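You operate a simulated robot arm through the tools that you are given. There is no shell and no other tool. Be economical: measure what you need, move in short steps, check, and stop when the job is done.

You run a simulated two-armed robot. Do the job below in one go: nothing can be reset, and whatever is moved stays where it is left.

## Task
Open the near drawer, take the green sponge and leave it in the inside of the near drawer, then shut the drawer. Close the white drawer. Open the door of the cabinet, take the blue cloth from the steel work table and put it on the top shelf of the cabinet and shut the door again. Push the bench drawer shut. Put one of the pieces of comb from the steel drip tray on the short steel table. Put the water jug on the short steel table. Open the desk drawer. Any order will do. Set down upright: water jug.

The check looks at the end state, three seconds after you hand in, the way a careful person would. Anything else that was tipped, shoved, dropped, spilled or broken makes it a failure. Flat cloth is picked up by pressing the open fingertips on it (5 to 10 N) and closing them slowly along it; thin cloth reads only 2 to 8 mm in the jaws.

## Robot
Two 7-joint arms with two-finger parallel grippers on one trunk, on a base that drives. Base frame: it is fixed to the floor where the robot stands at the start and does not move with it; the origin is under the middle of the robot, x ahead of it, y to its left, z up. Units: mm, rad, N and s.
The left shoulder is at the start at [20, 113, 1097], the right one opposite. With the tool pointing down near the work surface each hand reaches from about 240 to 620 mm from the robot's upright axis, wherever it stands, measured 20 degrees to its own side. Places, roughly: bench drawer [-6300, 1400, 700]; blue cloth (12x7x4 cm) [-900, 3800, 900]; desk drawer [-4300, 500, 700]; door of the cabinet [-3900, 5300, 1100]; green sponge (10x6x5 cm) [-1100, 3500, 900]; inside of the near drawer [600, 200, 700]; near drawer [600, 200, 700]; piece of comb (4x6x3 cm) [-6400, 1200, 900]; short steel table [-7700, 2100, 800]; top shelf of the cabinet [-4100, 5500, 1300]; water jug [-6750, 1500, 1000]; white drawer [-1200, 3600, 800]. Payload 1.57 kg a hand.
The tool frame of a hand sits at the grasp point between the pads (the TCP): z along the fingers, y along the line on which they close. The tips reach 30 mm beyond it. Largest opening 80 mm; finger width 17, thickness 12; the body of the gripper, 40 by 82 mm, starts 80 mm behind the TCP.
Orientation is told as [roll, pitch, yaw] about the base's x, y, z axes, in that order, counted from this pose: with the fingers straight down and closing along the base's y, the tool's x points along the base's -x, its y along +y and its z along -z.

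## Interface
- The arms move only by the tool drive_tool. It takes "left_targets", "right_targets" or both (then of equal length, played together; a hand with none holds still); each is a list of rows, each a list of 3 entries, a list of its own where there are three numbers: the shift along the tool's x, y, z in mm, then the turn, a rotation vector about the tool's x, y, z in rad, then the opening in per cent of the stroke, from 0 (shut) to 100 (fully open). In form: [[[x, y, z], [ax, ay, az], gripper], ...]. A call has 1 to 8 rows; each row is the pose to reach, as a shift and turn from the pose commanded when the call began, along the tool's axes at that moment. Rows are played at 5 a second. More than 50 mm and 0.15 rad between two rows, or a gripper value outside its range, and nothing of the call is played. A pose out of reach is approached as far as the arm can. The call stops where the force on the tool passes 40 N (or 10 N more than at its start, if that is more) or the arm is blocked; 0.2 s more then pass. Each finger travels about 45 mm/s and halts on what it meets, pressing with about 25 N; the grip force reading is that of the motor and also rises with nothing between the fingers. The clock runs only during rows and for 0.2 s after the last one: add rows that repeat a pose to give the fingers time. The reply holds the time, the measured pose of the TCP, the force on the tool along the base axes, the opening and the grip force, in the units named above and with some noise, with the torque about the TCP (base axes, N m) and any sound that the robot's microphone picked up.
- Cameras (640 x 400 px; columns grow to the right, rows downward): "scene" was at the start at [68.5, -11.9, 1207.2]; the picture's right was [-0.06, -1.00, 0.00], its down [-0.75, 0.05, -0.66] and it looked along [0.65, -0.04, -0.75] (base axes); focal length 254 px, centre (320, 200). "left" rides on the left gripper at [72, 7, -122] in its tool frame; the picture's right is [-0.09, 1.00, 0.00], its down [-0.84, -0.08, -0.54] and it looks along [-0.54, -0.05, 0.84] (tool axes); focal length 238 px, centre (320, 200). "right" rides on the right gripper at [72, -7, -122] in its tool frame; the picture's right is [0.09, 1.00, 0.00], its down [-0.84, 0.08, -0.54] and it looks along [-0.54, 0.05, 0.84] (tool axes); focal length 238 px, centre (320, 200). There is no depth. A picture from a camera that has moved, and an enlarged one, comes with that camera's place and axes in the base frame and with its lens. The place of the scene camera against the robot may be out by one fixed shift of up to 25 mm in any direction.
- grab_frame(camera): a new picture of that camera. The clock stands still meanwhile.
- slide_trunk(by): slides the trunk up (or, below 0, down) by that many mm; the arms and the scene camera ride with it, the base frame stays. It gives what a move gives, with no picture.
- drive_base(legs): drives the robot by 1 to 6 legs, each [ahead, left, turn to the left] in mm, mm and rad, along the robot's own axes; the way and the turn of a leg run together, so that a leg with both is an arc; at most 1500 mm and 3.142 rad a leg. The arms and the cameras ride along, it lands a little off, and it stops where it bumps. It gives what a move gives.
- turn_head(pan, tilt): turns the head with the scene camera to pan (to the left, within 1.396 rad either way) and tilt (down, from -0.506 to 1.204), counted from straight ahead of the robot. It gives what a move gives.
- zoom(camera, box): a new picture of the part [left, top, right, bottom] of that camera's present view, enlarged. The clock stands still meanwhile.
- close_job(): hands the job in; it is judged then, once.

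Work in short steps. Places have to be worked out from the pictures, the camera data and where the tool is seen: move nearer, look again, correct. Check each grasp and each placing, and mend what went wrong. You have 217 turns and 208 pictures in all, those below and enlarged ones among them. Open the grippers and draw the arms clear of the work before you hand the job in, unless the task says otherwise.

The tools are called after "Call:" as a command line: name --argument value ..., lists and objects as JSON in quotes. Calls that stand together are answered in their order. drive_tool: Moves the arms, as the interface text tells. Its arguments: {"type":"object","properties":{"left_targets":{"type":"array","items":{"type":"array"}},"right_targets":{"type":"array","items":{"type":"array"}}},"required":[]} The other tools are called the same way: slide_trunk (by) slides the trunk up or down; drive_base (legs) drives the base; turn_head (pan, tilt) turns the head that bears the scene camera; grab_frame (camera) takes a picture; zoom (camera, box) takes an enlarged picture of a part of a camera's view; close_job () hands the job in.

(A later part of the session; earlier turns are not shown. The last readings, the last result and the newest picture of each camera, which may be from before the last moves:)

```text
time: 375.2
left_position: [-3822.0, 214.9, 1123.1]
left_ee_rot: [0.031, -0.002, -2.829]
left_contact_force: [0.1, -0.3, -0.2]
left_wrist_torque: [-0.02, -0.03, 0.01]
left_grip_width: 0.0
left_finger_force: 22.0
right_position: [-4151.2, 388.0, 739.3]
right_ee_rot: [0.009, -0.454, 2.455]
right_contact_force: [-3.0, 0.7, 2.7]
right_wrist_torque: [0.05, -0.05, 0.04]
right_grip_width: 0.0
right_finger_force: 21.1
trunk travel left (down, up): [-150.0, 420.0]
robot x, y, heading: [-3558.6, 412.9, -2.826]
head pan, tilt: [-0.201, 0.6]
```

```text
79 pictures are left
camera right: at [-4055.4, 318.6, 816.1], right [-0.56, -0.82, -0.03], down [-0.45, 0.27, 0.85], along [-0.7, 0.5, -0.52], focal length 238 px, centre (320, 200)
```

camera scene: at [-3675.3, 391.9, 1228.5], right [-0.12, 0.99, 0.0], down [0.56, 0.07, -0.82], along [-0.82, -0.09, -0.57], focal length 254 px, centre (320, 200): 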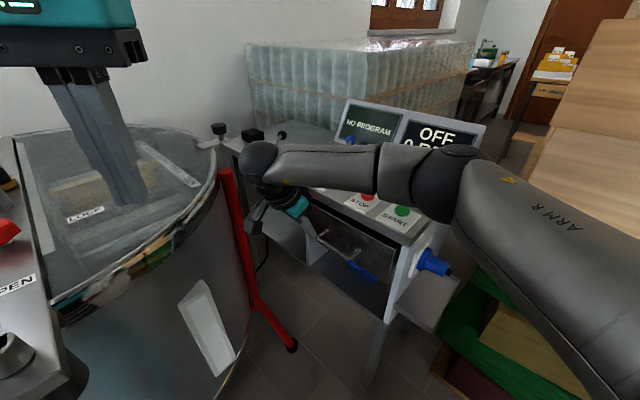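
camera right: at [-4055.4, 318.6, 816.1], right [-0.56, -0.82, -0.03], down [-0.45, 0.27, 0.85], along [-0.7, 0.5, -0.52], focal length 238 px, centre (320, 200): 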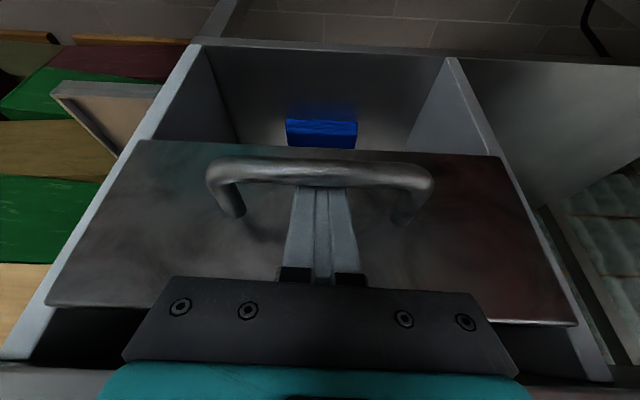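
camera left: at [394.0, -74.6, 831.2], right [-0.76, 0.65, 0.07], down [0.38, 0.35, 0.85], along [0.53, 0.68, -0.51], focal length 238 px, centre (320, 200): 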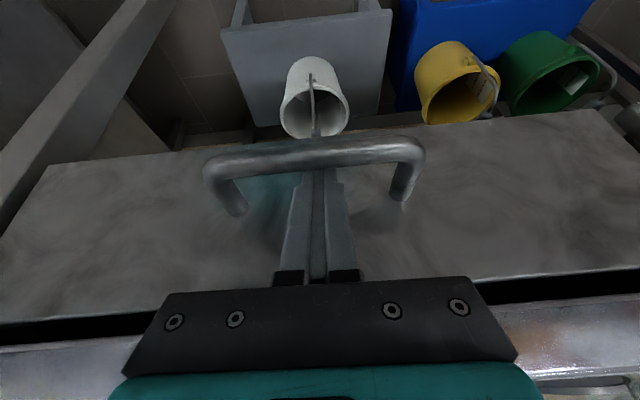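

Hooked behind the bar. Pull straight back 190 mm.

Call:
drive_tool --right_targets '[[[25, 0, -12], [0, 0, 0], 0], [[50, 0, -24], [0, 0, 0], 0], [[75, 0, -36], [0, 0, 0], 0], [[100, 0, -48], [0, 0, 0], 0], [[125, 0, -61], [0, 0, 0], 0], [[150, 0, -73], [0, 0, 0], 0], [[171, 0, -83], [0, 0, 0], 0]]'

Call:
grab_frame --camera "scene"

```text
time: 376.8
left_position: [-3822.2, 214.3, 1123.9]
left_ee_rot: [0.029, -0.002, -2.827]
left_contact_force: [-0.2, -0.9, -0.5]
left_wrist_torque: [0.01, 0.0, 0.01]
left_grip_width: 0.1
left_finger_force: 21.1
right_position: [-4001.2, 267.2, 739.2]
right_ee_rot: [0.008, -0.448, 2.456]
right_contact_force: [-0.4, -1.1, 1.7]
right_wrist_torque: [-0.01, 0.02, 0.0]
right_grip_width: 0.0
right_finger_force: 21.2
trunk travel left (down, up): [-150.0, 420.0]
robot x, y, heading: [-3558.1, 411.0, -2.827]
head pan, tilt: [-0.201, 0.6]
```

```text
78 pictures are left
camera scene: at [-3675.1, 392.0, 1228.5], right [-0.12, 0.99, 0.0], down [0.56, 0.07, -0.83], along [-0.82, -0.09, -0.56], focal length 254 px, centre (320, 200)
```

scene: 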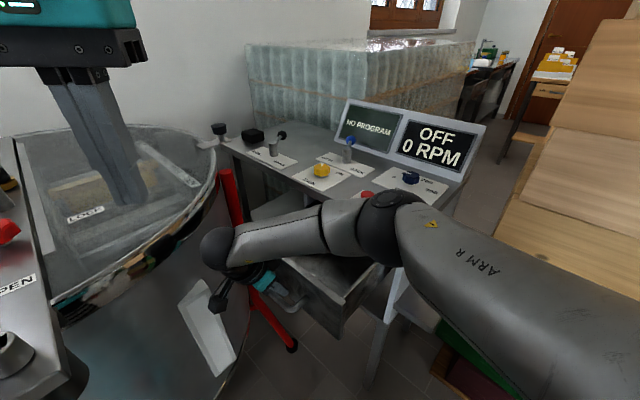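

Opened ~190 mm. Pull another 45 mm for a clear opening (force-guarded).

Call:
drive_tool --right_targets '[[[14, 0, -7], [0, 0, 0], 0], [[27, 0, -13], [0, 0, 0], 0], [[40, 0, -20], [0, 0, 0], 0]]'

Call:
drive_tool --right_targets '[[[-3, 0, -22], [0, 0, 0], 0], [[-6, 0, -50], [0, 0, 0], 0], [[-20, 0, -95], [0, 0, 0], 0], [[-40, -10, -135], [0, 0.1, 0], 0], [[-60, -30, -175], [0, 0.2, 0], 0], [[-75, -50, -215], [0, 0.3, 0], 0], [[-85, -70, -255], [0, 0.4, 0], 0]]'

Call:
grab_frame --camera "right"

Call:
grab_frame --camera "scene"

```text
time: 377.6
left_position: [-3821.9, 213.7, 1122.6]
left_ee_rot: [0.028, -0.003, -2.828]
left_contact_force: [-1.0, -0.3, 0.3]
left_wrist_torque: [-0.01, -0.02, -0.01]
left_grip_width: 0.0
left_finger_force: 21.6
right_position: [-3967.4, 237.7, 739.5]
right_ee_rot: [0.007, -0.448, 2.457]
right_contact_force: [-0.2, -0.1, 0.4]
right_wrist_torque: [-0.02, 0.03, 0.01]
right_grip_width: 0.1
right_finger_force: 21.4
trunk travel left (down, up): [-150.0, 420.0]
robot x, y, heading: [-3555.8, 411.2, -2.825]
head pan, tilt: [-0.201, 0.6]
```

```text
time: 379.1
left_position: [-3819.3, 220.4, 1130.9]
left_ee_rot: [0.003, -0.012, -2.846]
left_contact_force: [-0.5, -1.2, 0.4]
left_wrist_torque: [0.03, -0.03, 0.01]
left_grip_width: 0.0
left_finger_force: 21.8
right_position: [-3914.8, 269.3, 968.0]
right_ee_rot: [-0.011, -0.14, 2.432]
right_contact_force: [-1.3, 0.5, 0.1]
right_wrist_torque: [0.06, -0.1, -0.1]
right_grip_width: 0.0
right_finger_force: 21.4
trunk travel left (down, up): [-150.0, 420.0]
robot x, y, heading: [-3562.3, 412.9, -2.827]
head pan, tilt: [-0.201, 0.6]
stopped in row 7 (left hand): the force on the tool passed its limit at 100 N (the readings are from after the stop); the commanded pose is now the measured one
```

```text
77 pictures are left
camera right: at [-3844.2, 216.0, 1078.1], right [-0.58, -0.81, -0.02], down [-0.63, 0.43, 0.65], along [-0.52, 0.39, -0.76], focal length 238 px, centre (320, 200)
```

right: 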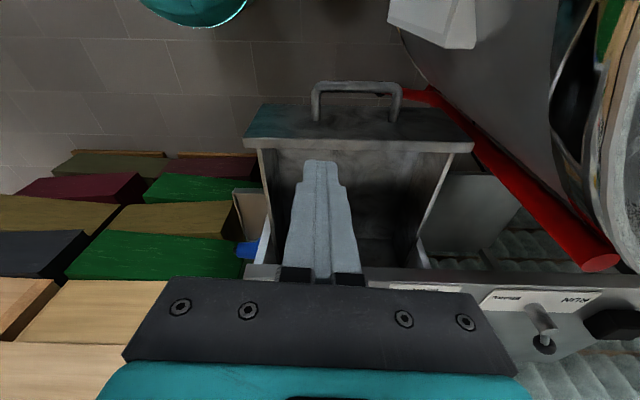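

```text
76 pictures are left
camera scene: at [-3675.3, 392.0, 1228.5], right [-0.11, 0.99, 0.0], down [0.56, 0.07, -0.83], along [-0.82, -0.09, -0.56], focal length 254 px, centre (320, 200)
```

scene: 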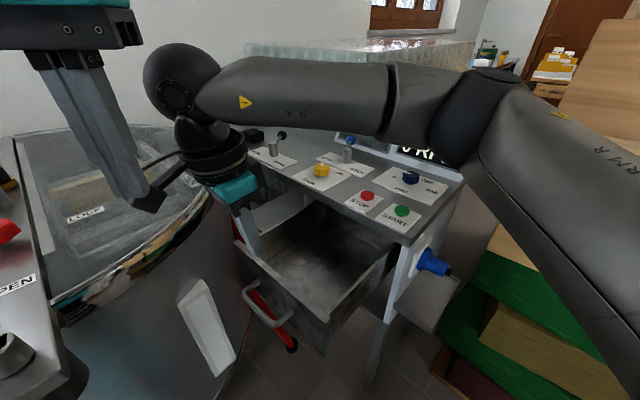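

The desk drawer is open ~235 mm. I leave: turn back along the room, go round the boxes by the corridor, with hands arranged forward.

Call:
drive_base --legs '[[-120, 0, 0], [0, 0, 0.0], [0, 0, -0.97], [-80, -900, 0]]'

Call:
drive_tool --right_targets '[[[-32, 0, 0], [0, 0, 0], 0], [[-64, 2, 0], [0, 0, 0], 0], [[-96, 3, 0], [0, 0, 0], 0], [[-126, 5, 0], [0, 0, 0], 0]]' --left_targets '[[[-36, -15, 0], [0, 0, 0], 0], [[-72, -30, 0], [0, 0, 0], 0], [[-108, -45, 0], [0, 0, 0], 0], [[-144, -60, 0], [0, 0, 0], 0]]'

Call:
turn_head --pan 0 --tilt 0.35

Call:
grab_frame --camera "scene"

```text
time: 387.5
left_position: [-3136.3, 1216.1, 1132.8]
left_ee_rot: [0.004, -0.012, 2.465]
left_contact_force: [2.6, -2.6, 4.9]
left_wrist_torque: [-0.05, -0.02, 0.0]
left_grip_width: 0.0
left_finger_force: 21.2
right_position: [-3148.4, 1321.7, 968.3]
right_ee_rot: [-0.011, -0.141, 1.461]
right_contact_force: [-1.2, 2.0, -4.7]
right_wrist_torque: [0.24, -0.22, -0.19]
right_grip_width: 0.0
right_finger_force: 21.1
trunk travel left (down, up): [-150.0, 420.0]
robot x, y, heading: [-2833.7, 1109.9, 2.484]
head pan, tilt: [-0.201, 0.6]
```

```text
time: 387.9
left_position: [-3142.5, 1242.3, 1133.4]
left_ee_rot: [-0.011, 0.001, 2.44]
left_contact_force: [3.5, -3.4, 0.7]
left_wrist_torque: [-0.08, -0.14, -0.02]
left_grip_width: 0.0
left_finger_force: 21.6
right_position: [-3147.0, 1351.5, 969.9]
right_ee_rot: [-0.002, -0.143, 1.428]
right_contact_force: [-3.1, 2.8, -1.1]
right_wrist_torque: [-0.31, -0.48, -0.33]
right_grip_width: 0.0
right_finger_force: 21.1
trunk travel left (down, up): [-150.0, 420.0]
robot x, y, heading: [-2827.3, 1107.6, 2.485]
head pan, tilt: [-0.201, 0.6]
stopped in row 2 (left hand): the force on the tool passed its limit at 54 N (the readings are from after the stop); the commanded pose is now the measured one
```

```text
time: 388.7
left_position: [-3143.1, 1242.9, 1134.8]
left_ee_rot: [-0.012, 0.001, 2.438]
left_contact_force: [5.5, -5.9, 3.5]
left_wrist_torque: [-0.16, -0.18, -0.05]
left_grip_width: 0.0
left_finger_force: 21.8
right_position: [-3148.6, 1351.5, 970.7]
right_ee_rot: [-0.003, -0.142, 1.427]
right_contact_force: [-6.7, 5.1, -3.8]
right_wrist_torque: [-0.44, -0.77, -0.55]
right_grip_width: 0.0
right_finger_force: 21.2
trunk travel left (down, up): [-150.0, 420.0]
robot x, y, heading: [-2832.4, 1108.2, 2.48]
head pan, tilt: [0.0, 0.351]
```

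```text
75 pictures are left
camera scene: at [-2931.4, 1164.4, 1251.2], right [0.61, 0.79, 0.0], down [0.27, -0.21, -0.94], along [-0.74, 0.57, -0.34], focal length 254 px, centre (320, 200)
```

scene: 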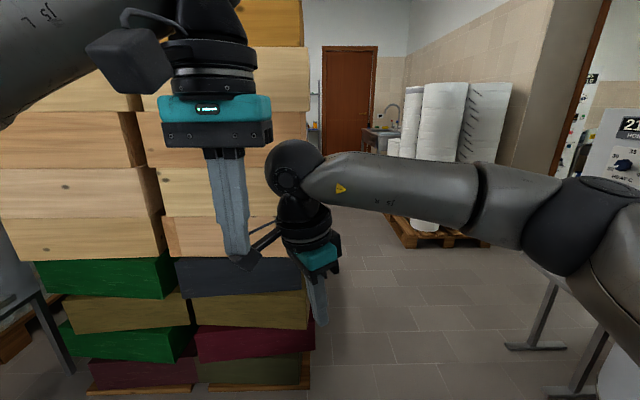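

The hands are touching; separate them.

Call:
drive_tool --right_targets '[[[-22, -12, 0], [0, 0.03, 0], 0], [[-44, -24, 0], [0, 0.07, 0], 0], [[-66, -37, 0], [0, 0.1, 0], 0], [[-90, -55, 0], [0, 0.14, 0], 0]]' --left_targets '[[[5, 5, -10], [0, 0, 0], 0], [[0, 10, -15], [0, 0, 0], 0], [[-30, 10, -15], [0, 0, 0], 0], [[-60, 10, -15], [0, 0, 0], 0]]'

Call:
drive_base --legs '[[0, -330, 0], [1050, 0, 0], [500, -100, 0], [900, 0, 0]]'

Call:
turn_head --pan 0.6 --tilt 0.35

Call:
grab_frame --camera "scene"

```text
time: 389.7
left_position: [-3195.8, 1275.3, 1148.2]
left_ee_rot: [-0.009, -0.002, 2.439]
left_contact_force: [0.0, -0.1, 0.1]
left_wrist_torque: [0.01, 0.02, 0.0]
left_grip_width: 0.1
left_finger_force: 21.1
right_position: [-3081.4, 1433.0, 981.5]
right_ee_rot: [-0.002, 0.0, 1.43]
right_contact_force: [0.3, -0.4, 0.4]
right_wrist_torque: [-0.01, 0.0, 0.0]
right_grip_width: 0.0
right_finger_force: 21.3
trunk travel left (down, up): [-150.0, 420.0]
robot x, y, heading: [-2831.5, 1106.2, 2.488]
head pan, tilt: [0.0, 0.351]
```

```text
time: 403.7
left_position: [-4867.5, 3097.0, 1149.0]
left_ee_rot: [-0.011, -0.002, 2.434]
left_contact_force: [0.6, 0.8, 0.6]
left_wrist_torque: [-0.05, 0.0, 0.03]
left_grip_width: 0.0
left_finger_force: 21.7
right_position: [-4753.6, 3254.3, 981.7]
right_ee_rot: [-0.005, -0.002, 1.427]
right_contact_force: [0.0, -0.6, -0.2]
right_wrist_torque: [0.02, -0.02, -0.02]
right_grip_width: 0.0
right_finger_force: 21.6
trunk travel left (down, up): [-150.0, 420.0]
robot x, y, heading: [-4502.6, 2929.4, 2.488]
head pan, tilt: [0.0, 0.351]
```

```text
time: 404.7
left_position: [-4868.5, 3097.6, 1147.8]
left_ee_rot: [-0.012, -0.001, 2.436]
left_contact_force: [0.7, 0.4, 0.3]
left_wrist_torque: [0.0, 0.0, 0.04]
left_grip_width: 0.1
left_finger_force: 21.0
right_position: [-4752.9, 3254.3, 982.7]
right_ee_rot: [-0.004, 0.001, 1.426]
right_contact_force: [0.7, 0.5, 0.9]
right_wrist_torque: [0.0, 0.02, -0.02]
right_grip_width: 0.2
right_finger_force: 21.2
trunk travel left (down, up): [-150.0, 420.0]
robot x, y, heading: [-4498.2, 2929.2, 2.482]
head pan, tilt: [0.6, 0.351]
```

```text
74 pictures are left
camera scene: at [-4622.9, 2934.4, 1251.3], right [0.06, 1.0, 0.0], down [0.34, -0.02, -0.94], along [-0.94, 0.06, -0.34], focal length 254 px, centre (320, 200)
```

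scene: 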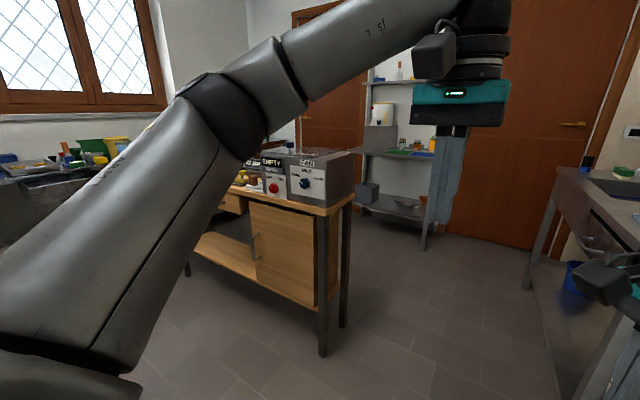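

Look further left toward the window wall.

Call:
turn_head --pan 1.25 --tilt 0.35

Call:
grab_frame --camera "scene"

```text
time: 405.8
left_position: [-4867.9, 3096.0, 1148.1]
left_ee_rot: [-0.009, 0.0, 2.435]
left_contact_force: [0.2, -0.5, 0.4]
left_wrist_torque: [-0.03, -0.03, 0.01]
left_grip_width: 0.0
left_finger_force: 21.4
right_position: [-4753.4, 3254.8, 982.7]
right_ee_rot: [-0.004, -0.002, 1.426]
right_contact_force: [0.1, -1.2, -0.2]
right_wrist_torque: [-0.04, 0.0, 0.01]
right_grip_width: 0.0
right_finger_force: 21.4
trunk travel left (down, up): [-150.0, 420.0]
robot x, y, heading: [-4502.6, 2932.9, 2.484]
head pan, tilt: [1.25, 0.351]
```

```text
73 pictures are left
camera scene: at [-4607.4, 2877.1, 1251.3], right [-0.56, 0.83, 0.0], down [0.29, 0.19, -0.94], along [-0.78, -0.52, -0.34], focal length 254 px, centre (320, 200)
```

scene: 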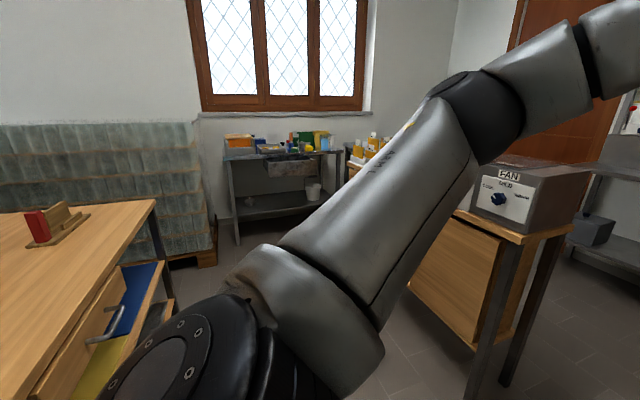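

The steel table by the window (drip tray, open drawer) is the bench; the jug is at its right end. I advance 320 mm, turn left and approach through the gap between the wooden tables.

Call:
drive_base --legs '[[320, 0, 0], [0, 0, 1.57], [1200, 0, 0]]'

Call:
turn_head --pan 0 --tilt 0.45

Call:
grab_frame --camera "scene"

```text
time: 417.3
left_position: [-5649.7, 1816.1, 1147.7]
left_ee_rot: [-0.011, 0.0, -2.27]
left_contact_force: [0.1, -0.3, 0.7]
left_wrist_torque: [0.01, -0.03, -0.01]
left_grip_width: 0.1
left_finger_force: 21.2
right_position: [-5808.1, 1928.6, 981.4]
right_ee_rot: [-0.005, -0.002, 3.006]
right_contact_force: [-0.4, 0.0, -0.8]
right_wrist_torque: [0.02, 0.02, -0.03]
right_grip_width: 0.3
right_finger_force: 21.4
trunk travel left (down, up): [-150.0, 420.0]
robot x, y, heading: [-5485.1, 2180.6, -2.226]
head pan, tilt: [1.25, 0.351]
```

```text
time: 418.8
left_position: [-5649.9, 1816.1, 1148.5]
left_ee_rot: [-0.011, -0.002, -2.268]
left_contact_force: [0.9, 0.3, 0.7]
left_wrist_torque: [0.02, -0.01, 0.0]
left_grip_width: 0.0
left_finger_force: 21.3
right_position: [-5807.7, 1929.4, 982.0]
right_ee_rot: [-0.003, -0.002, 3.005]
right_contact_force: [0.5, 0.4, 0.3]
right_wrist_torque: [0.03, -0.01, -0.01]
right_grip_width: 0.0
right_finger_force: 21.8
trunk travel left (down, up): [-150.0, 420.0]
robot x, y, heading: [-5486.2, 2180.5, -2.224]
head pan, tilt: [0.0, 0.45]
```

```text
72 pictures are left
camera scene: at [-5566.2, 2094.2, 1242.1], right [-0.8, 0.61, 0.0], down [0.26, 0.35, -0.9], along [-0.55, -0.72, -0.44], focal length 254 px, centre (320, 200)
```

scene: 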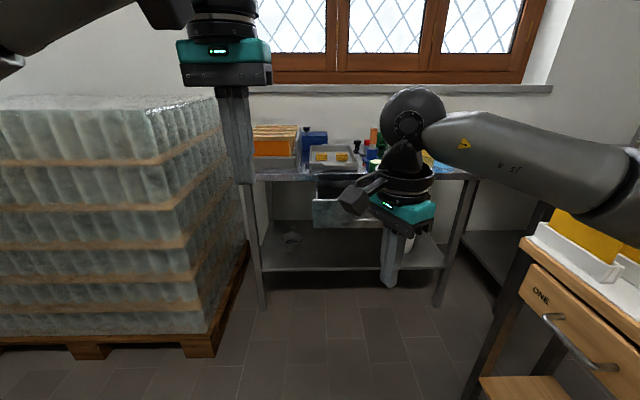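

I see the drip tray with yellow comb pieces and the open drawer below. Drive 430 mm closer, move the right hand aside, and zoom.

Call:
drive_base --legs '[[430, 0, 0]]'

Call:
turn_head --pan 0 --tilt 0.6

Call:
grab_frame --camera "scene"

Call:
grab_frame --camera "left"

```text
time: 421.4
left_position: [-5912.0, 1471.9, 1148.5]
left_ee_rot: [-0.009, 0.0, -2.268]
left_contact_force: [0.4, -0.5, 0.2]
left_wrist_torque: [0.0, 0.01, 0.03]
left_grip_width: 0.0
left_finger_force: 21.3
right_position: [-6069.2, 1585.7, 982.5]
right_ee_rot: [-0.005, -0.001, 3.005]
right_contact_force: [0.5, -0.2, -0.2]
right_wrist_torque: [0.03, 0.01, 0.0]
right_grip_width: 0.0
right_finger_force: 21.9
trunk travel left (down, up): [-150.0, 420.0]
robot x, y, heading: [-5749.6, 1840.6, -2.22]
head pan, tilt: [0.0, 0.45]
```

```text
time: 422.1
left_position: [-5911.0, 1472.5, 1148.7]
left_ee_rot: [-0.011, 0.0, -2.269]
left_contact_force: [0.1, 0.9, 0.0]
left_wrist_torque: [0.01, 0.0, 0.01]
left_grip_width: 0.0
left_finger_force: 21.5
right_position: [-6069.2, 1586.1, 982.1]
right_ee_rot: [-0.004, -0.002, 3.005]
right_contact_force: [-0.9, -0.3, -0.9]
right_wrist_torque: [0.01, -0.03, -0.01]
right_grip_width: 0.0
right_finger_force: 21.6
trunk travel left (down, up): [-150.0, 420.0]
robot x, y, heading: [-5747.5, 1840.1, -2.221]
head pan, tilt: [0.0, 0.6]
```

```text
71 pictures are left
camera scene: at [-5826.1, 1753.8, 1228.6], right [-0.8, 0.61, 0.0], down [0.34, 0.45, -0.83], along [-0.5, -0.66, -0.56], focal length 254 px, centre (320, 200)
```

scene: 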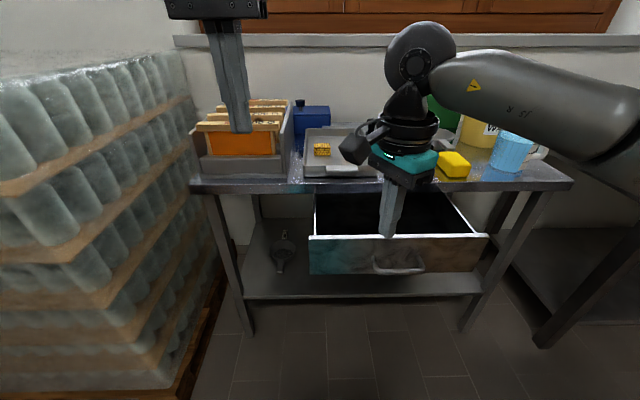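

```text
70 pictures are left
camera left: at [-5860.5, 1522.7, 1270.9], right [0.7, -0.71, -0.01], down [-0.59, -0.59, 0.54], along [-0.39, -0.38, -0.84], focal length 238 px, centre (320, 200)
```

left: 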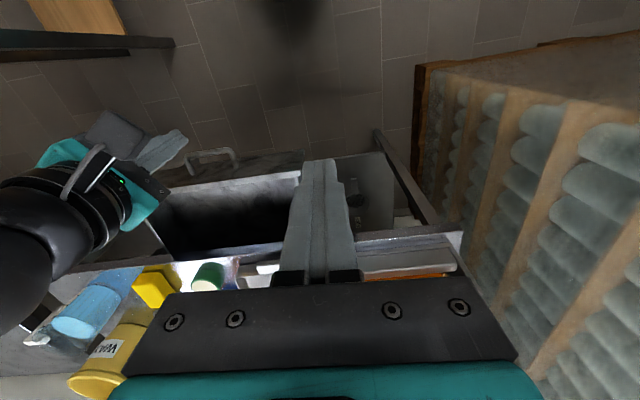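

Drawer handle at ≈495 ahead, 190 right, z≈785. I turn the right hand back to neutral, move it in front of the handle, then step closer.

Call:
drive_tool --right_targets '[[[-4, -16, 0], [0, 0, -0.132], 0], [[-8, -32, 0], [0, 0, -0.264], 0], [[-12, -48, 0], [0, 0, -0.396], 0], [[-16, -64, 0], [0, 0, -0.528], 0], [[-20, -80, 0], [0, 0, -0.66], 0], [[-24, -96, 0], [0, 0, -0.792], 0], [[-27, -112, 0], [0, 0, -0.924], 0], [[-29, -128, 0], [0, 0, -1.056], 0]]'

Call:
drive_base --legs '[[120, 0, 0]]'

Call:
drive_tool --right_targets '[[[0, 0, 30], [0, -0.09, 0], 0], [[0, 0, 60], [0, -0.18, 0], 0], [[0, 0, 90], [0, -0.27, 0], 0], [[0, 0, 120], [0, -0.36, 0], 0], [[0, 0, 150], [0, -0.45, 0], 0], [[0, 0, 182], [0, -0.45, 0], 0]]'

Call:
grab_frame --camera "right"

Call:
grab_frame --camera "scene"

```text
time: 423.9
left_position: [-5911.7, 1472.1, 1148.4]
left_ee_rot: [-0.011, 0.002, -2.269]
left_contact_force: [-0.4, -0.6, 0.5]
left_wrist_torque: [-0.01, -0.01, -0.04]
left_grip_width: 0.1
left_finger_force: 21.1
right_position: [-6083.2, 1717.2, 982.6]
right_ee_rot: [-0.003, 0.004, -2.222]
right_contact_force: [0.3, -0.2, 0.4]
right_wrist_torque: [-0.01, 0.0, -0.01]
right_grip_width: 0.1
right_finger_force: 21.4
trunk travel left (down, up): [-150.0, 420.0]
robot x, y, heading: [-5746.3, 1839.9, -2.215]
head pan, tilt: [0.0, 0.6]
```

```text
time: 425.1
left_position: [-5985.3, 1376.8, 1147.7]
left_ee_rot: [-0.01, 0.001, -2.268]
left_contact_force: [-0.3, -0.9, -0.2]
left_wrist_torque: [0.03, -0.01, 0.01]
left_grip_width: 0.0
left_finger_force: 21.0
right_position: [-6155.3, 1621.2, 982.1]
right_ee_rot: [-0.004, 0.003, -2.221]
right_contact_force: [-0.2, 0.0, -0.2]
right_wrist_torque: [-0.01, 0.0, -0.04]
right_grip_width: 0.1
right_finger_force: 21.3
trunk travel left (down, up): [-150.0, 420.0]
robot x, y, heading: [-5823.4, 1745.6, -2.224]
head pan, tilt: [0.0, 0.6]
```

```text
time: 426.5
left_position: [-5985.0, 1378.8, 1148.7]
left_ee_rot: [-0.01, 0.0, -2.269]
left_contact_force: [0.4, 0.4, -1.7]
left_wrist_torque: [0.01, 0.02, 0.0]
left_grip_width: 0.0
left_finger_force: 21.7
right_position: [-6161.7, 1615.6, 794.0]
right_ee_rot: [-0.005, -0.446, -2.221]
right_contact_force: [-0.3, -0.1, -0.4]
right_wrist_torque: [0.02, 0.0, -0.01]
right_grip_width: 0.0
right_finger_force: 21.9
right hand out of reach, approached as far as the arm can: row 3, 4, 5, 6
trunk travel left (down, up): [-150.0, 420.0]
robot x, y, heading: [-5819.0, 1743.3, -2.225]
head pan, tilt: [0.0, 0.6]
```

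```text
69 pictures are left
camera right: at [-6095.8, 1712.3, 872.9], right [0.84, -0.54, -0.04], down [-0.25, -0.46, 0.85], along [-0.48, -0.7, -0.53], focal length 238 px, centre (320, 200)
```

right: 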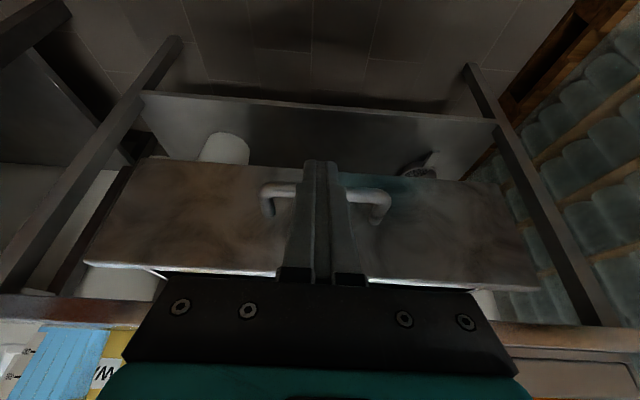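

```text
68 pictures are left
camera scene: at [-5899.0, 1658.4, 1228.5], right [-0.79, 0.61, 0.0], down [0.34, 0.45, -0.83], along [-0.5, -0.66, -0.56], focal length 254 px, centre (320, 200)
```

scene: 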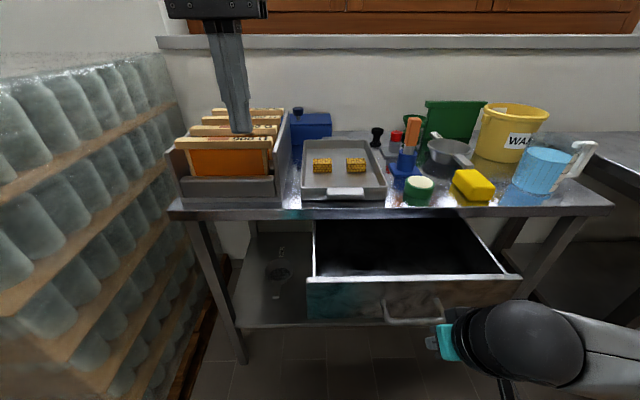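

The fist is right in front of the handle. Push forward until it stops.

Call:
drive_tool --right_targets '[[[-27, 0, 13], [0, 0, 0], 0], [[-54, 0, 26], [0, 0, 0], 0], [[-81, 0, 39], [0, 0, 0], 0], [[-108, 0, 52], [0, 0, 0], 0], [[-135, 0, 65], [0, 0, 0], 0], [[-162, 0, 78], [0, 0, 0], 0], [[-189, 0, 91], [0, 0, 0], 0], [[-216, 0, 104], [0, 0, 0], 0]]'

Call:
grab_frame --camera "right"

```text
time: 428.3
left_position: [-5984.9, 1376.0, 1147.1]
left_ee_rot: [-0.01, 0.0, -2.268]
left_contact_force: [-0.4, 0.4, 0.5]
left_wrist_torque: [-0.02, 0.04, 0.01]
left_grip_width: 0.0
left_finger_force: 21.5
right_position: [-6307.8, 1422.1, 793.3]
right_ee_rot: [-0.004, -0.448, -2.222]
right_contact_force: [0.5, 0.0, -0.4]
right_wrist_torque: [0.05, 0.01, -0.03]
right_grip_width: 0.0
right_finger_force: 21.0
trunk travel left (down, up): [-150.0, 420.0]
robot x, y, heading: [-5822.3, 1746.7, -2.226]
head pan, tilt: [0.0, 0.6]
```

```text
67 pictures are left
camera right: at [-6241.0, 1519.1, 871.4], right [0.84, -0.54, -0.04], down [-0.25, -0.46, 0.85], along [-0.48, -0.71, -0.52], focal length 238 px, centre (320, 200)
```

right: 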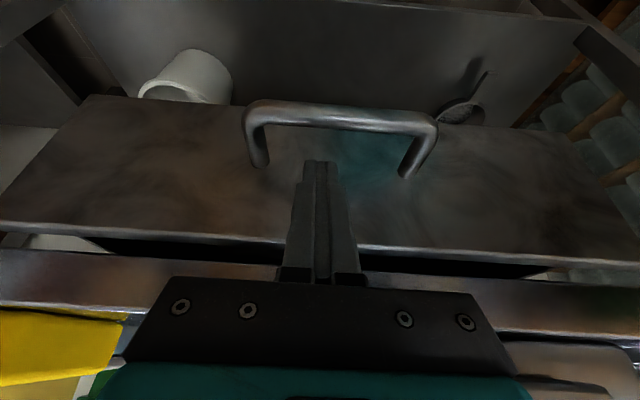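

The fingers pass above the bar and press on the drawer front. Continue until it stops.

Call:
drive_tool --right_targets '[[[-18, 0, 9], [0, 0, 0], 0], [[-36, 0, 17], [0, 0, 0], 0], [[-54, 0, 26], [0, 0, 0], 0], [[-72, 0, 35], [0, 0, 0], 0], [[-90, 0, 43], [0, 0, 0], 0]]'

Call:
grab_frame --camera "right"

Call:
grab_frame --camera "scene"

```text
time: 428.9
left_position: [-5983.7, 1378.0, 1147.7]
left_ee_rot: [-0.009, 0.0, -2.27]
left_contact_force: [-0.7, -1.3, 0.0]
left_wrist_torque: [0.02, -0.03, -0.04]
left_grip_width: 0.0
left_finger_force: 21.4
right_position: [-6323.9, 1401.7, 791.9]
right_ee_rot: [-0.004, -0.422, -2.222]
right_contact_force: [14.0, 16.1, 16.0]
right_wrist_torque: [0.29, -0.31, 0.14]
right_grip_width: 0.1
right_finger_force: 21.2
trunk travel left (down, up): [-150.0, 420.0]
robot x, y, heading: [-5821.0, 1741.7, -2.223]
head pan, tilt: [0.0, 0.6]
stopped in row 2 (right hand): the force on the tool passed its limit at 56 N (the readings are from after the stop); the commanded pose is now the measured one
```

```text
66 pictures are left
camera right: at [-6259.0, 1497.2, 871.4], right [0.84, -0.54, -0.04], down [-0.26, -0.48, 0.84], along [-0.47, -0.69, -0.55], focal length 238 px, centre (320, 200)
```

right: 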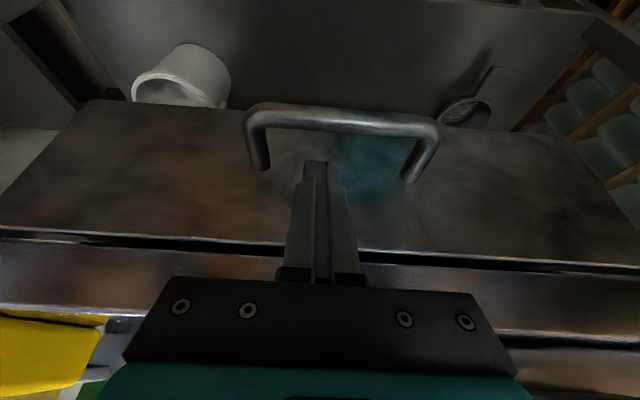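

```text
65 pictures are left
camera scene: at [-5898.0, 1659.4, 1228.7], right [-0.79, 0.61, 0.0], down [0.34, 0.45, -0.83], along [-0.5, -0.66, -0.56], focal length 254 px, centre (320, 200)
```

scene: 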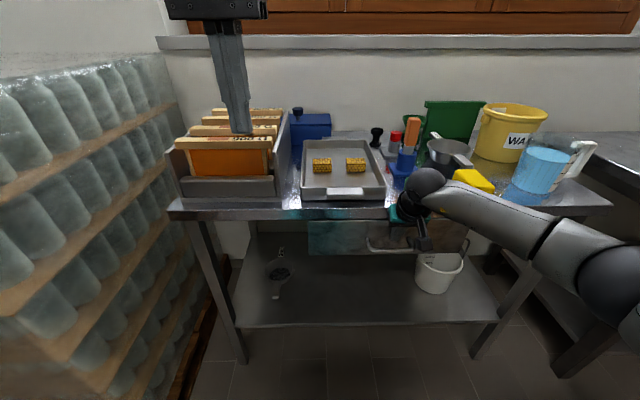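

It stopped firmly, but the front's recess looks small; push again from the same spot to verify it's the end stop.

Call:
drive_tool --right_targets '[[[27, 0, -12], [0, 0, 0], 0], [[36, 0, 5], [0, 0, 0], 0], [[18, 0, 14], [0, 0, 0], 0], [[0, 0, 22], [0, 0, 0], 0], [[-14, 0, 28], [0, 0, 0], 0], [[-28, 0, 34], [0, 0, 0], 0]]'

Call:
zoom --camera "scene" --box '[290, 120, 480, 300]'

```text
time: 429.9
left_position: [-5984.4, 1377.3, 1147.1]
left_ee_rot: [-0.009, 0.0, -2.27]
left_contact_force: [0.3, -0.2, -0.3]
left_wrist_torque: [0.02, -0.01, 0.02]
left_grip_width: 0.0
left_finger_force: 21.5
right_position: [-6325.3, 1401.9, 767.7]
right_ee_rot: [-0.003, -0.404, -2.221]
right_contact_force: [9.2, 9.5, 5.5]
right_wrist_torque: [0.3, -0.41, 0.09]
right_grip_width: 0.2
right_finger_force: 21.9
trunk travel left (down, up): [-150.0, 420.0]
robot x, y, heading: [-5820.9, 1742.2, -2.227]
head pan, tilt: [0.0, 0.6]
stopped in row 5 (right hand): the force on the tool passed its limit at 47 N (the readings are from after the stop); the commanded pose is now the measured one
```

```text
2.22 times, centred on (385, 210) of scene
camera zoom: at [-5898.2, 1659.4, 1228.6], right [-0.79, 0.61, 0.0], down [0.34, 0.45, -0.83], along [-0.5, -0.66, -0.56], focal length 564 px, centre (176, 178)
```

zoom: 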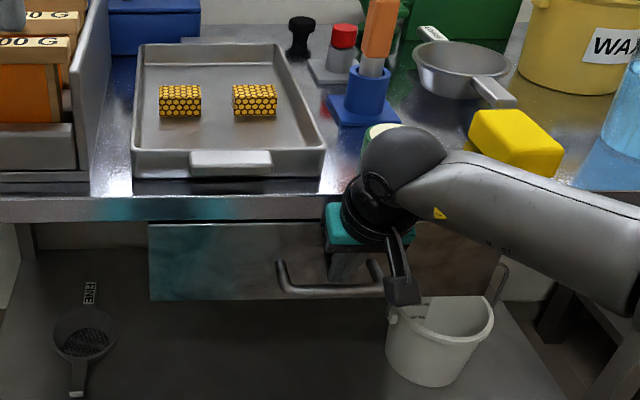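

Both pushes end at the same place: the bench drawer is shut. I withdraw and raise the right hand, then shift right 160 and ahead 240 so the left hand can take the left comb piece.

Call:
drive_tool --right_targets '[[[37, 0, -16], [0, 0, 0], 0], [[74, 0, -32], [0, 0.05, 0], 0], [[110, 0, -47], [0, 0.1, 0], 0], [[94, 0, -86], [0, 0.18, 0], 0], [[78, 0, -125], [0, 0.26, 0], 0], [[62, 0, -164], [0, 0.34, 0], 0], [[46, 0, -203], [0, 0.4, 0], 0], [[31, 0, -240], [0, 0.4, 0], 0]]'

Call:
drive_base --legs '[[0, -160, 0], [235, 0, 0]]'

Call:
drive_tool --left_targets '[[[0, 0, 20], [0, 0, 0.02], 50], [[-20, 15, 40], [0, 0, 0.04], 100], [[-40, 30, 60], [0, 0, 0.04], 100], [[-60, 45, 80], [0, 0, 0.04], 100], [[-80, 60, 100], [0, 0, 0.04], 100]]'

Call:
grab_frame --camera "left"

Call:
grab_frame --camera "scene"

```text
time: 431.8
left_position: [-5985.9, 1376.1, 1146.4]
left_ee_rot: [-0.012, 0.0, -2.268]
left_contact_force: [-0.5, -0.1, -0.2]
left_wrist_torque: [-0.01, 0.02, -0.02]
left_grip_width: 0.0
left_finger_force: 21.6
right_position: [-6248.7, 1497.0, 975.2]
right_ee_rot: [-0.004, -0.004, -2.226]
right_contact_force: [-0.1, -0.7, 0.3]
right_wrist_torque: [0.02, -0.02, 0.01]
right_grip_width: 0.1
right_finger_force: 21.3
trunk travel left (down, up): [-150.0, 420.0]
robot x, y, heading: [-5818.6, 1741.4, -2.223]
head pan, tilt: [0.0, 0.6]
```

```text
time: 434.5
left_position: [-6255.8, 1285.5, 1147.7]
left_ee_rot: [-0.011, -0.001, -2.272]
left_contact_force: [0.5, 0.0, -0.7]
left_wrist_torque: [0.0, 0.02, 0.0]
left_grip_width: 0.3
left_finger_force: 21.2
right_position: [-6519.0, 1405.2, 975.4]
right_ee_rot: [-0.004, -0.006, -2.229]
right_contact_force: [0.5, -0.1, -0.3]
right_wrist_torque: [0.03, -0.02, -0.01]
right_grip_width: 0.0
right_finger_force: 21.8
trunk travel left (down, up): [-150.0, 420.0]
robot x, y, heading: [-6091.5, 1652.4, -2.225]
head pan, tilt: [0.0, 0.6]
```

```text
time: 435.7
left_position: [-6261.2, 1186.5, 1046.9]
left_ee_rot: [-0.01, 0.0, -2.313]
left_contact_force: [0.2, -0.8, 0.3]
left_wrist_torque: [0.0, -0.01, -0.02]
left_grip_width: 79.9
left_finger_force: 0.0
right_position: [-6519.5, 1405.4, 975.5]
right_ee_rot: [-0.003, -0.005, -2.23]
right_contact_force: [0.3, -0.1, 0.9]
right_wrist_torque: [-0.01, 0.01, -0.01]
right_grip_width: 0.0
right_finger_force: 21.9
trunk travel left (down, up): [-150.0, 420.0]
robot x, y, heading: [-6089.2, 1653.8, -2.229]
head pan, tilt: [0.0, 0.6]
```

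```text
63 pictures are left
camera left: at [-6207.8, 1233.8, 1169.9], right [0.67, -0.74, -0.01], down [-0.62, -0.57, 0.54], along [-0.41, -0.36, -0.84], focal length 238 px, centre (320, 200)
```

left: 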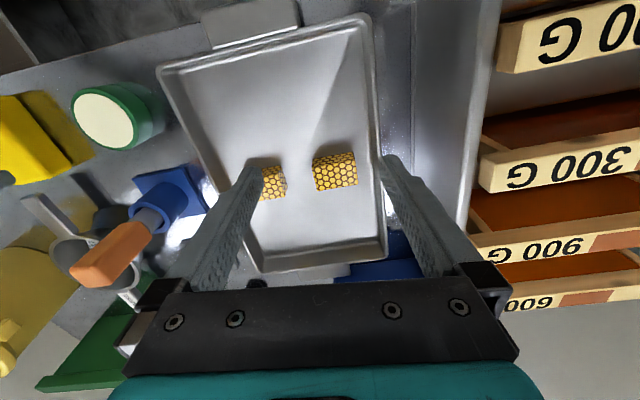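

```text
62 pictures are left
camera scene: at [-6167.9, 1565.9, 1228.5], right [-0.79, 0.61, 0.0], down [0.35, 0.45, -0.82], along [-0.5, -0.65, -0.57], focal length 254 px, centre (320, 200)
```

scene: 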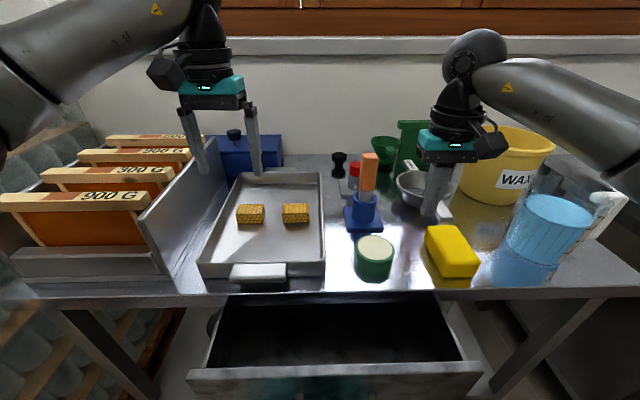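

The drawer came open again (the hand had hooked the bar when withdrawing) — I'll reshut it afterwards. First the comb: go above the left piece with the fingers opened to 68 mm.

Call:
drive_tool --left_targets '[[[-22, 4, 15], [0, 0, 0], 85], [[-44, 8, 35], [0, 0, 0], 85], [[-64, 11, 60], [0, 0, 0], 85]]'

Call:
grab_frame --camera "left"

```text
time: 436.5
left_position: [-6297.6, 1132.4, 986.4]
left_ee_rot: [-0.01, 0.001, -2.313]
left_contact_force: [0.4, 0.2, -1.0]
left_wrist_torque: [0.02, 0.06, 0.02]
left_grip_width: 68.0
left_finger_force: 0.1
right_position: [-6519.4, 1405.7, 975.4]
right_ee_rot: [-0.003, -0.006, -2.229]
right_contact_force: [-0.4, 0.8, 0.3]
right_wrist_torque: [-0.03, -0.02, -0.01]
right_grip_width: 0.0
right_finger_force: 21.4
trunk travel left (down, up): [-150.0, 420.0]
robot x, y, heading: [-6088.7, 1649.3, -2.229]
head pan, tilt: [0.0, 0.6]
```

```text
61 pictures are left
camera left: at [-6244.3, 1179.8, 1109.1], right [0.67, -0.74, -0.01], down [-0.62, -0.57, 0.54], along [-0.41, -0.36, -0.84], focal length 238 px, centre (320, 200)
```

left: 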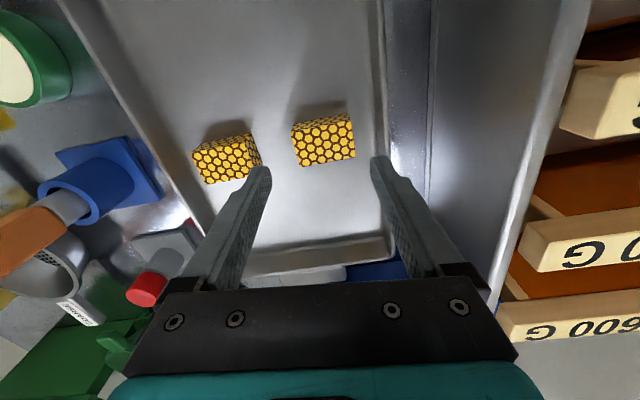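

Nearly centred; small correction (+4 mm, -0.05 rad), descend 66 mm and grip.

Call:
drive_tool --left_targets '[[[3, 4, 15], [0, 0, -0.05], 85], [[3, 4, 35], [0, 0, -0.05], 85], [[3, 4, 55], [0, 0, -0.05], 85], [[3, 4, 64], [0, 0, -0.05], 85], [[3, 4, 64], [0, 0, -0.05], 50], [[3, 4, 64], [0, 0, -0.05], 20], [[3, 4, 64], [0, 0, -0.05], 0], [[3, 4, 64], [0, 0, -0.05], 0]]'

Call:
grab_frame --camera "left"

```text
time: 438.3
left_position: [-6293.8, 1132.2, 922.8]
left_ee_rot: [-0.01, -0.001, -2.264]
left_contact_force: [-0.8, 0.1, -0.2]
left_wrist_torque: [-0.03, 0.01, 0.04]
left_grip_width: 56.1
left_finger_force: 25.4
right_position: [-6519.1, 1406.0, 976.2]
right_ee_rot: [-0.002, -0.006, -2.228]
right_contact_force: [0.7, 0.8, 0.5]
right_wrist_torque: [0.01, 0.05, -0.04]
right_grip_width: 0.0
right_finger_force: 20.9
trunk travel left (down, up): [-150.0, 420.0]
robot x, y, heading: [-6089.3, 1653.6, -2.225]
head pan, tilt: [0.0, 0.6]
```

```text
60 pictures are left
camera left: at [-6242.8, 1182.7, 1046.0], right [0.71, -0.71, -0.01], down [-0.59, -0.6, 0.54], along [-0.39, -0.38, -0.84], focal length 238 px, centre (320, 200)
```

left: 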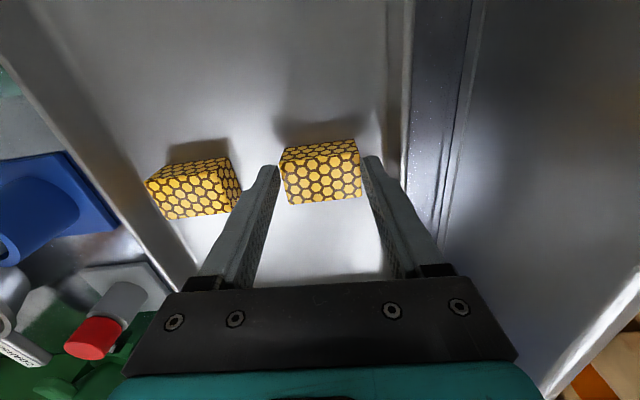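

Comb gripped (56 mm). Lift it, back off 260 mm to deal with the drawer.

Call:
drive_tool --left_targets '[[[0, 0, -40], [0, 0, 0], 0], [[0, 0, -85], [0, 0, 0], 0], [[0, 0, -130], [0, 0, 0], 0], [[0, 0, -170], [0, 0, 0], 0], [[0, 0, -205], [0, 0, 0], 0]]'

Call:
drive_base --legs '[[-260, 0, 0]]'

Call:
drive_tool --right_targets '[[[20, 20, 30], [0, -0.09, 0], 0], [[35, 40, 60], [0, -0.18, 0], 0], [[50, 60, 90], [0, -0.27, 0], 0], [[50, 75, 120], [0, -0.36, 0], 0], [[50, 90, 150], [0, -0.45, 0], 0], [[50, 90, 180], [0, -0.45, 0], 0]]'

Call:
grab_frame --camera "scene"

Call:
grab_frame --camera "right"

```text
time: 439.5
left_position: [-6284.1, 1135.6, 1128.8]
left_ee_rot: [-0.01, 0.001, -2.265]
left_contact_force: [0.0, -0.7, -0.2]
left_wrist_torque: [0.02, -0.01, -0.02]
left_grip_width: 55.6
left_finger_force: 25.2
left hand out of reach, approached as far as the arm can: row 5
right_position: [-6518.7, 1404.8, 975.4]
right_ee_rot: [-0.006, -0.008, -2.229]
right_contact_force: [0.3, 0.0, -0.4]
right_wrist_torque: [0.01, 0.04, -0.01]
right_grip_width: 0.0
right_finger_force: 21.4
trunk travel left (down, up): [-150.0, 420.0]
robot x, y, heading: [-6087.9, 1653.3, -2.227]
head pan, tilt: [0.0, 0.6]
```

```text
time: 441.4
left_position: [-6126.4, 1341.3, 1128.2]
left_ee_rot: [-0.012, 0.0, -2.266]
left_contact_force: [-0.4, 0.3, -0.4]
left_wrist_torque: [-0.01, -0.01, 0.0]
left_grip_width: 55.1
left_finger_force: 24.9
right_position: [-6361.0, 1612.0, 975.3]
right_ee_rot: [-0.005, -0.006, -2.23]
right_contact_force: [0.9, 0.0, -0.1]
right_wrist_torque: [-0.06, 0.0, 0.03]
right_grip_width: 0.0
right_finger_force: 21.7
trunk travel left (down, up): [-150.0, 420.0]
robot x, y, heading: [-5926.1, 1857.9, -2.233]
head pan, tilt: [0.0, 0.6]
```

```text
time: 442.8
left_position: [-6128.0, 1340.3, 1128.5]
left_ee_rot: [-0.01, 0.002, -2.265]
left_contact_force: [-0.9, -0.7, -0.6]
left_wrist_torque: [-0.02, -0.03, 0.01]
left_grip_width: 55.2
left_finger_force: 24.7
right_position: [-6261.2, 1594.3, 794.1]
right_ee_rot: [-0.004, -0.457, -2.229]
right_contact_force: [-0.2, -0.8, 0.2]
right_wrist_torque: [-0.03, 0.01, -0.02]
right_grip_width: 0.1
right_finger_force: 21.1
trunk travel left (down, up): [-150.0, 420.0]
robot x, y, heading: [-5933.2, 1856.5, -2.229]
head pan, tilt: [0.0, 0.6]
```

```text
59 pictures are left
camera scene: at [-6009.7, 1771.0, 1228.5], right [-0.79, 0.61, 0.0], down [0.35, 0.45, -0.83], along [-0.51, -0.65, -0.56], focal length 254 px, centre (320, 200)
```

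scene: 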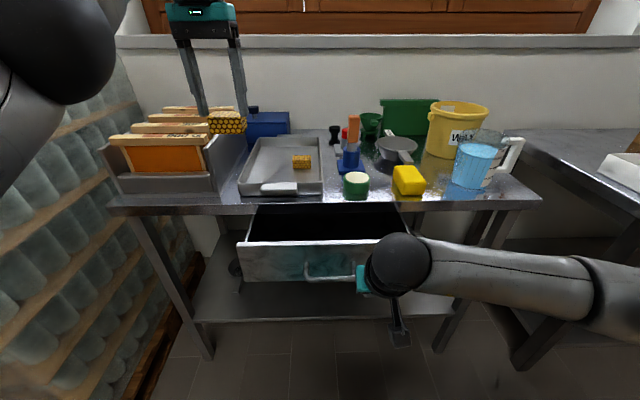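

```text
58 pictures are left
camera right: at [-6192.6, 1691.3, 870.8], right [0.84, -0.55, -0.04], down [-0.25, -0.45, 0.86], along [-0.49, -0.71, -0.52], focal length 238 px, centre (320, 200)
```

right: 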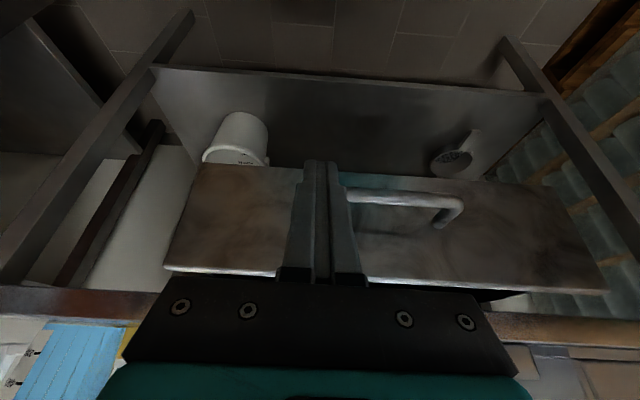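

Push the drawer again with the fist above the bar's level.

Call:
drive_tool --right_targets '[[[-29, 0, 12], [0, 0, 0], 0], [[-58, 0, 25], [0, 0, 0], 0], [[-87, 0, 39], [0, 0, 0], 0], [[-116, 0, 53], [0, 0, 0], 0], [[-145, 0, 67], [0, 0, 0], 0], [[-174, 0, 81], [0, 0, 0], 0], [[-203, 0, 95], [0, 0, 0], 0], [[-232, 0, 109], [0, 0, 0], 0]]'

Call:
drive_tool --right_targets '[[[-20, 0, 9], [0, 0, 0], 0], [[-40, 0, 18], [0, 0, 0], 0], [[-60, 0, 27], [0, 0, 0], 0]]'

Call:
grab_frame --camera "scene"

```text
time: 444.3
left_position: [-6127.8, 1341.5, 1127.4]
left_ee_rot: [-0.013, 0.003, -2.267]
left_contact_force: [0.0, 0.6, -0.9]
left_wrist_torque: [0.03, -0.02, 0.01]
left_grip_width: 55.0
left_finger_force: 24.9
right_position: [-6376.4, 1441.8, 799.0]
right_ee_rot: [-0.005, -0.43, -2.229]
right_contact_force: [4.9, 4.5, -1.7]
right_wrist_torque: [-0.31, 0.37, -0.06]
right_grip_width: 0.0
right_finger_force: 21.5
trunk travel left (down, up): [-150.0, 420.0]
robot x, y, heading: [-5928.7, 1856.0, -2.232]
head pan, tilt: [0.0, 0.6]
stopped in row 7 (right hand): the force on the tool passed its limit at 68 N (the readings are from after the stop); the commanded pose is now the measured one
```

```text
time: 444.6
left_position: [-6127.1, 1344.0, 1127.7]
left_ee_rot: [-0.011, 0.002, -2.265]
left_contact_force: [0.0, 0.4, -0.3]
left_wrist_torque: [0.0, 0.0, 0.01]
left_grip_width: 55.3
left_finger_force: 25.1
right_position: [-6377.0, 1440.2, 796.3]
right_ee_rot: [-0.007, -0.407, -2.229]
right_contact_force: [9.8, 12.0, 6.2]
right_wrist_torque: [0.19, -0.16, 0.06]
right_grip_width: 0.0
right_finger_force: 21.0
trunk travel left (down, up): [-150.0, 420.0]
robot x, y, heading: [-5932.4, 1856.2, -2.232]
head pan, tilt: [0.0, 0.6]
stopped in row 1 (right hand): the force on the tool passed its limit at 55 N (the readings are from after the stop); the commanded pose is now the measured one
```

```text
57 pictures are left
camera scene: at [-6008.4, 1772.8, 1228.7], right [-0.79, 0.61, 0.0], down [0.35, 0.45, -0.83], along [-0.51, -0.65, -0.56], focal length 254 px, centre (320, 200)
```

scene: 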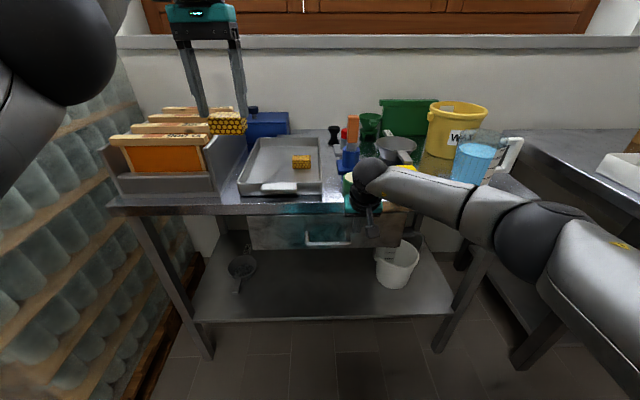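

Same stop position: shut. I withdraw the right hand straight back above the bar and zoom on the jug.

Call:
drive_tool --right_targets '[[[40, 0, -18], [0, 0, 0], 0], [[78, 0, -36], [0, 0, 0], 0], [[100, 0, -65], [0, 0.08, 0], 0], [[90, 0, -105], [0, 0.16, 0], 0], [[75, 0, -145], [0, 0.25, 0], 0], [[60, 0, -190], [0, 0.34, 0], 0], [[45, 0, -230], [0, 0.41, 0], 0]]'

Call:
zoom --camera "scene" --box '[420, 100, 560, 210]'

Call:
grab_frame --camera "scene"

```text
time: 446.2
left_position: [-6126.7, 1341.4, 1126.5]
left_ee_rot: [-0.009, 0.004, -2.267]
left_contact_force: [-0.3, 0.2, -0.6]
left_wrist_torque: [0.01, -0.01, 0.0]
left_grip_width: 55.3
left_finger_force: 24.7
right_position: [-6295.7, 1541.1, 990.8]
right_ee_rot: [-0.006, 0.001, -2.232]
right_contact_force: [0.6, -0.7, 0.9]
right_wrist_torque: [0.03, 0.0, -0.01]
right_grip_width: 0.0
right_finger_force: 20.8
trunk travel left (down, up): [-150.0, 420.0]
robot x, y, heading: [-5928.4, 1853.2, -2.232]
head pan, tilt: [0.0, 0.6]
```

```text
3.64 times, centred on (490, 155) of scene
camera zoom: at [-6009.3, 1771.3, 1228.5], right [-0.79, 0.61, 0.0], down [0.35, 0.45, -0.83], along [-0.51, -0.65, -0.56], focal length 924 px, centre (-298, 364)
```

zoom: 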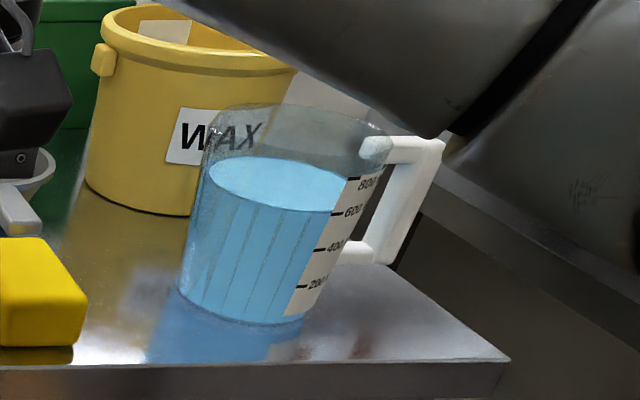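

```text
55 pictures are left
camera scene: at [-6009.3, 1771.3, 1228.5], right [-0.79, 0.61, 0.0], down [0.35, 0.45, -0.83], along [-0.51, -0.65, -0.56], focal length 254 px, centre (320, 200)
```

scene: 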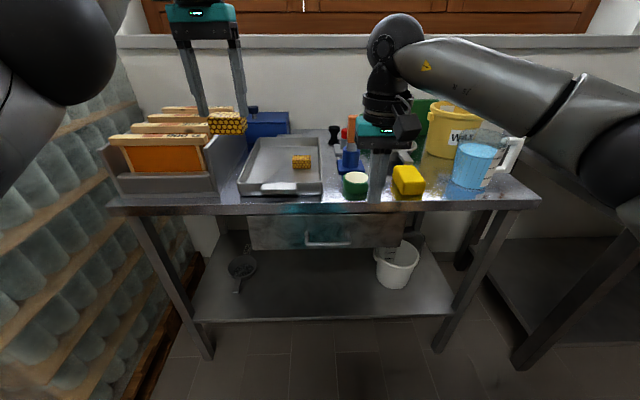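

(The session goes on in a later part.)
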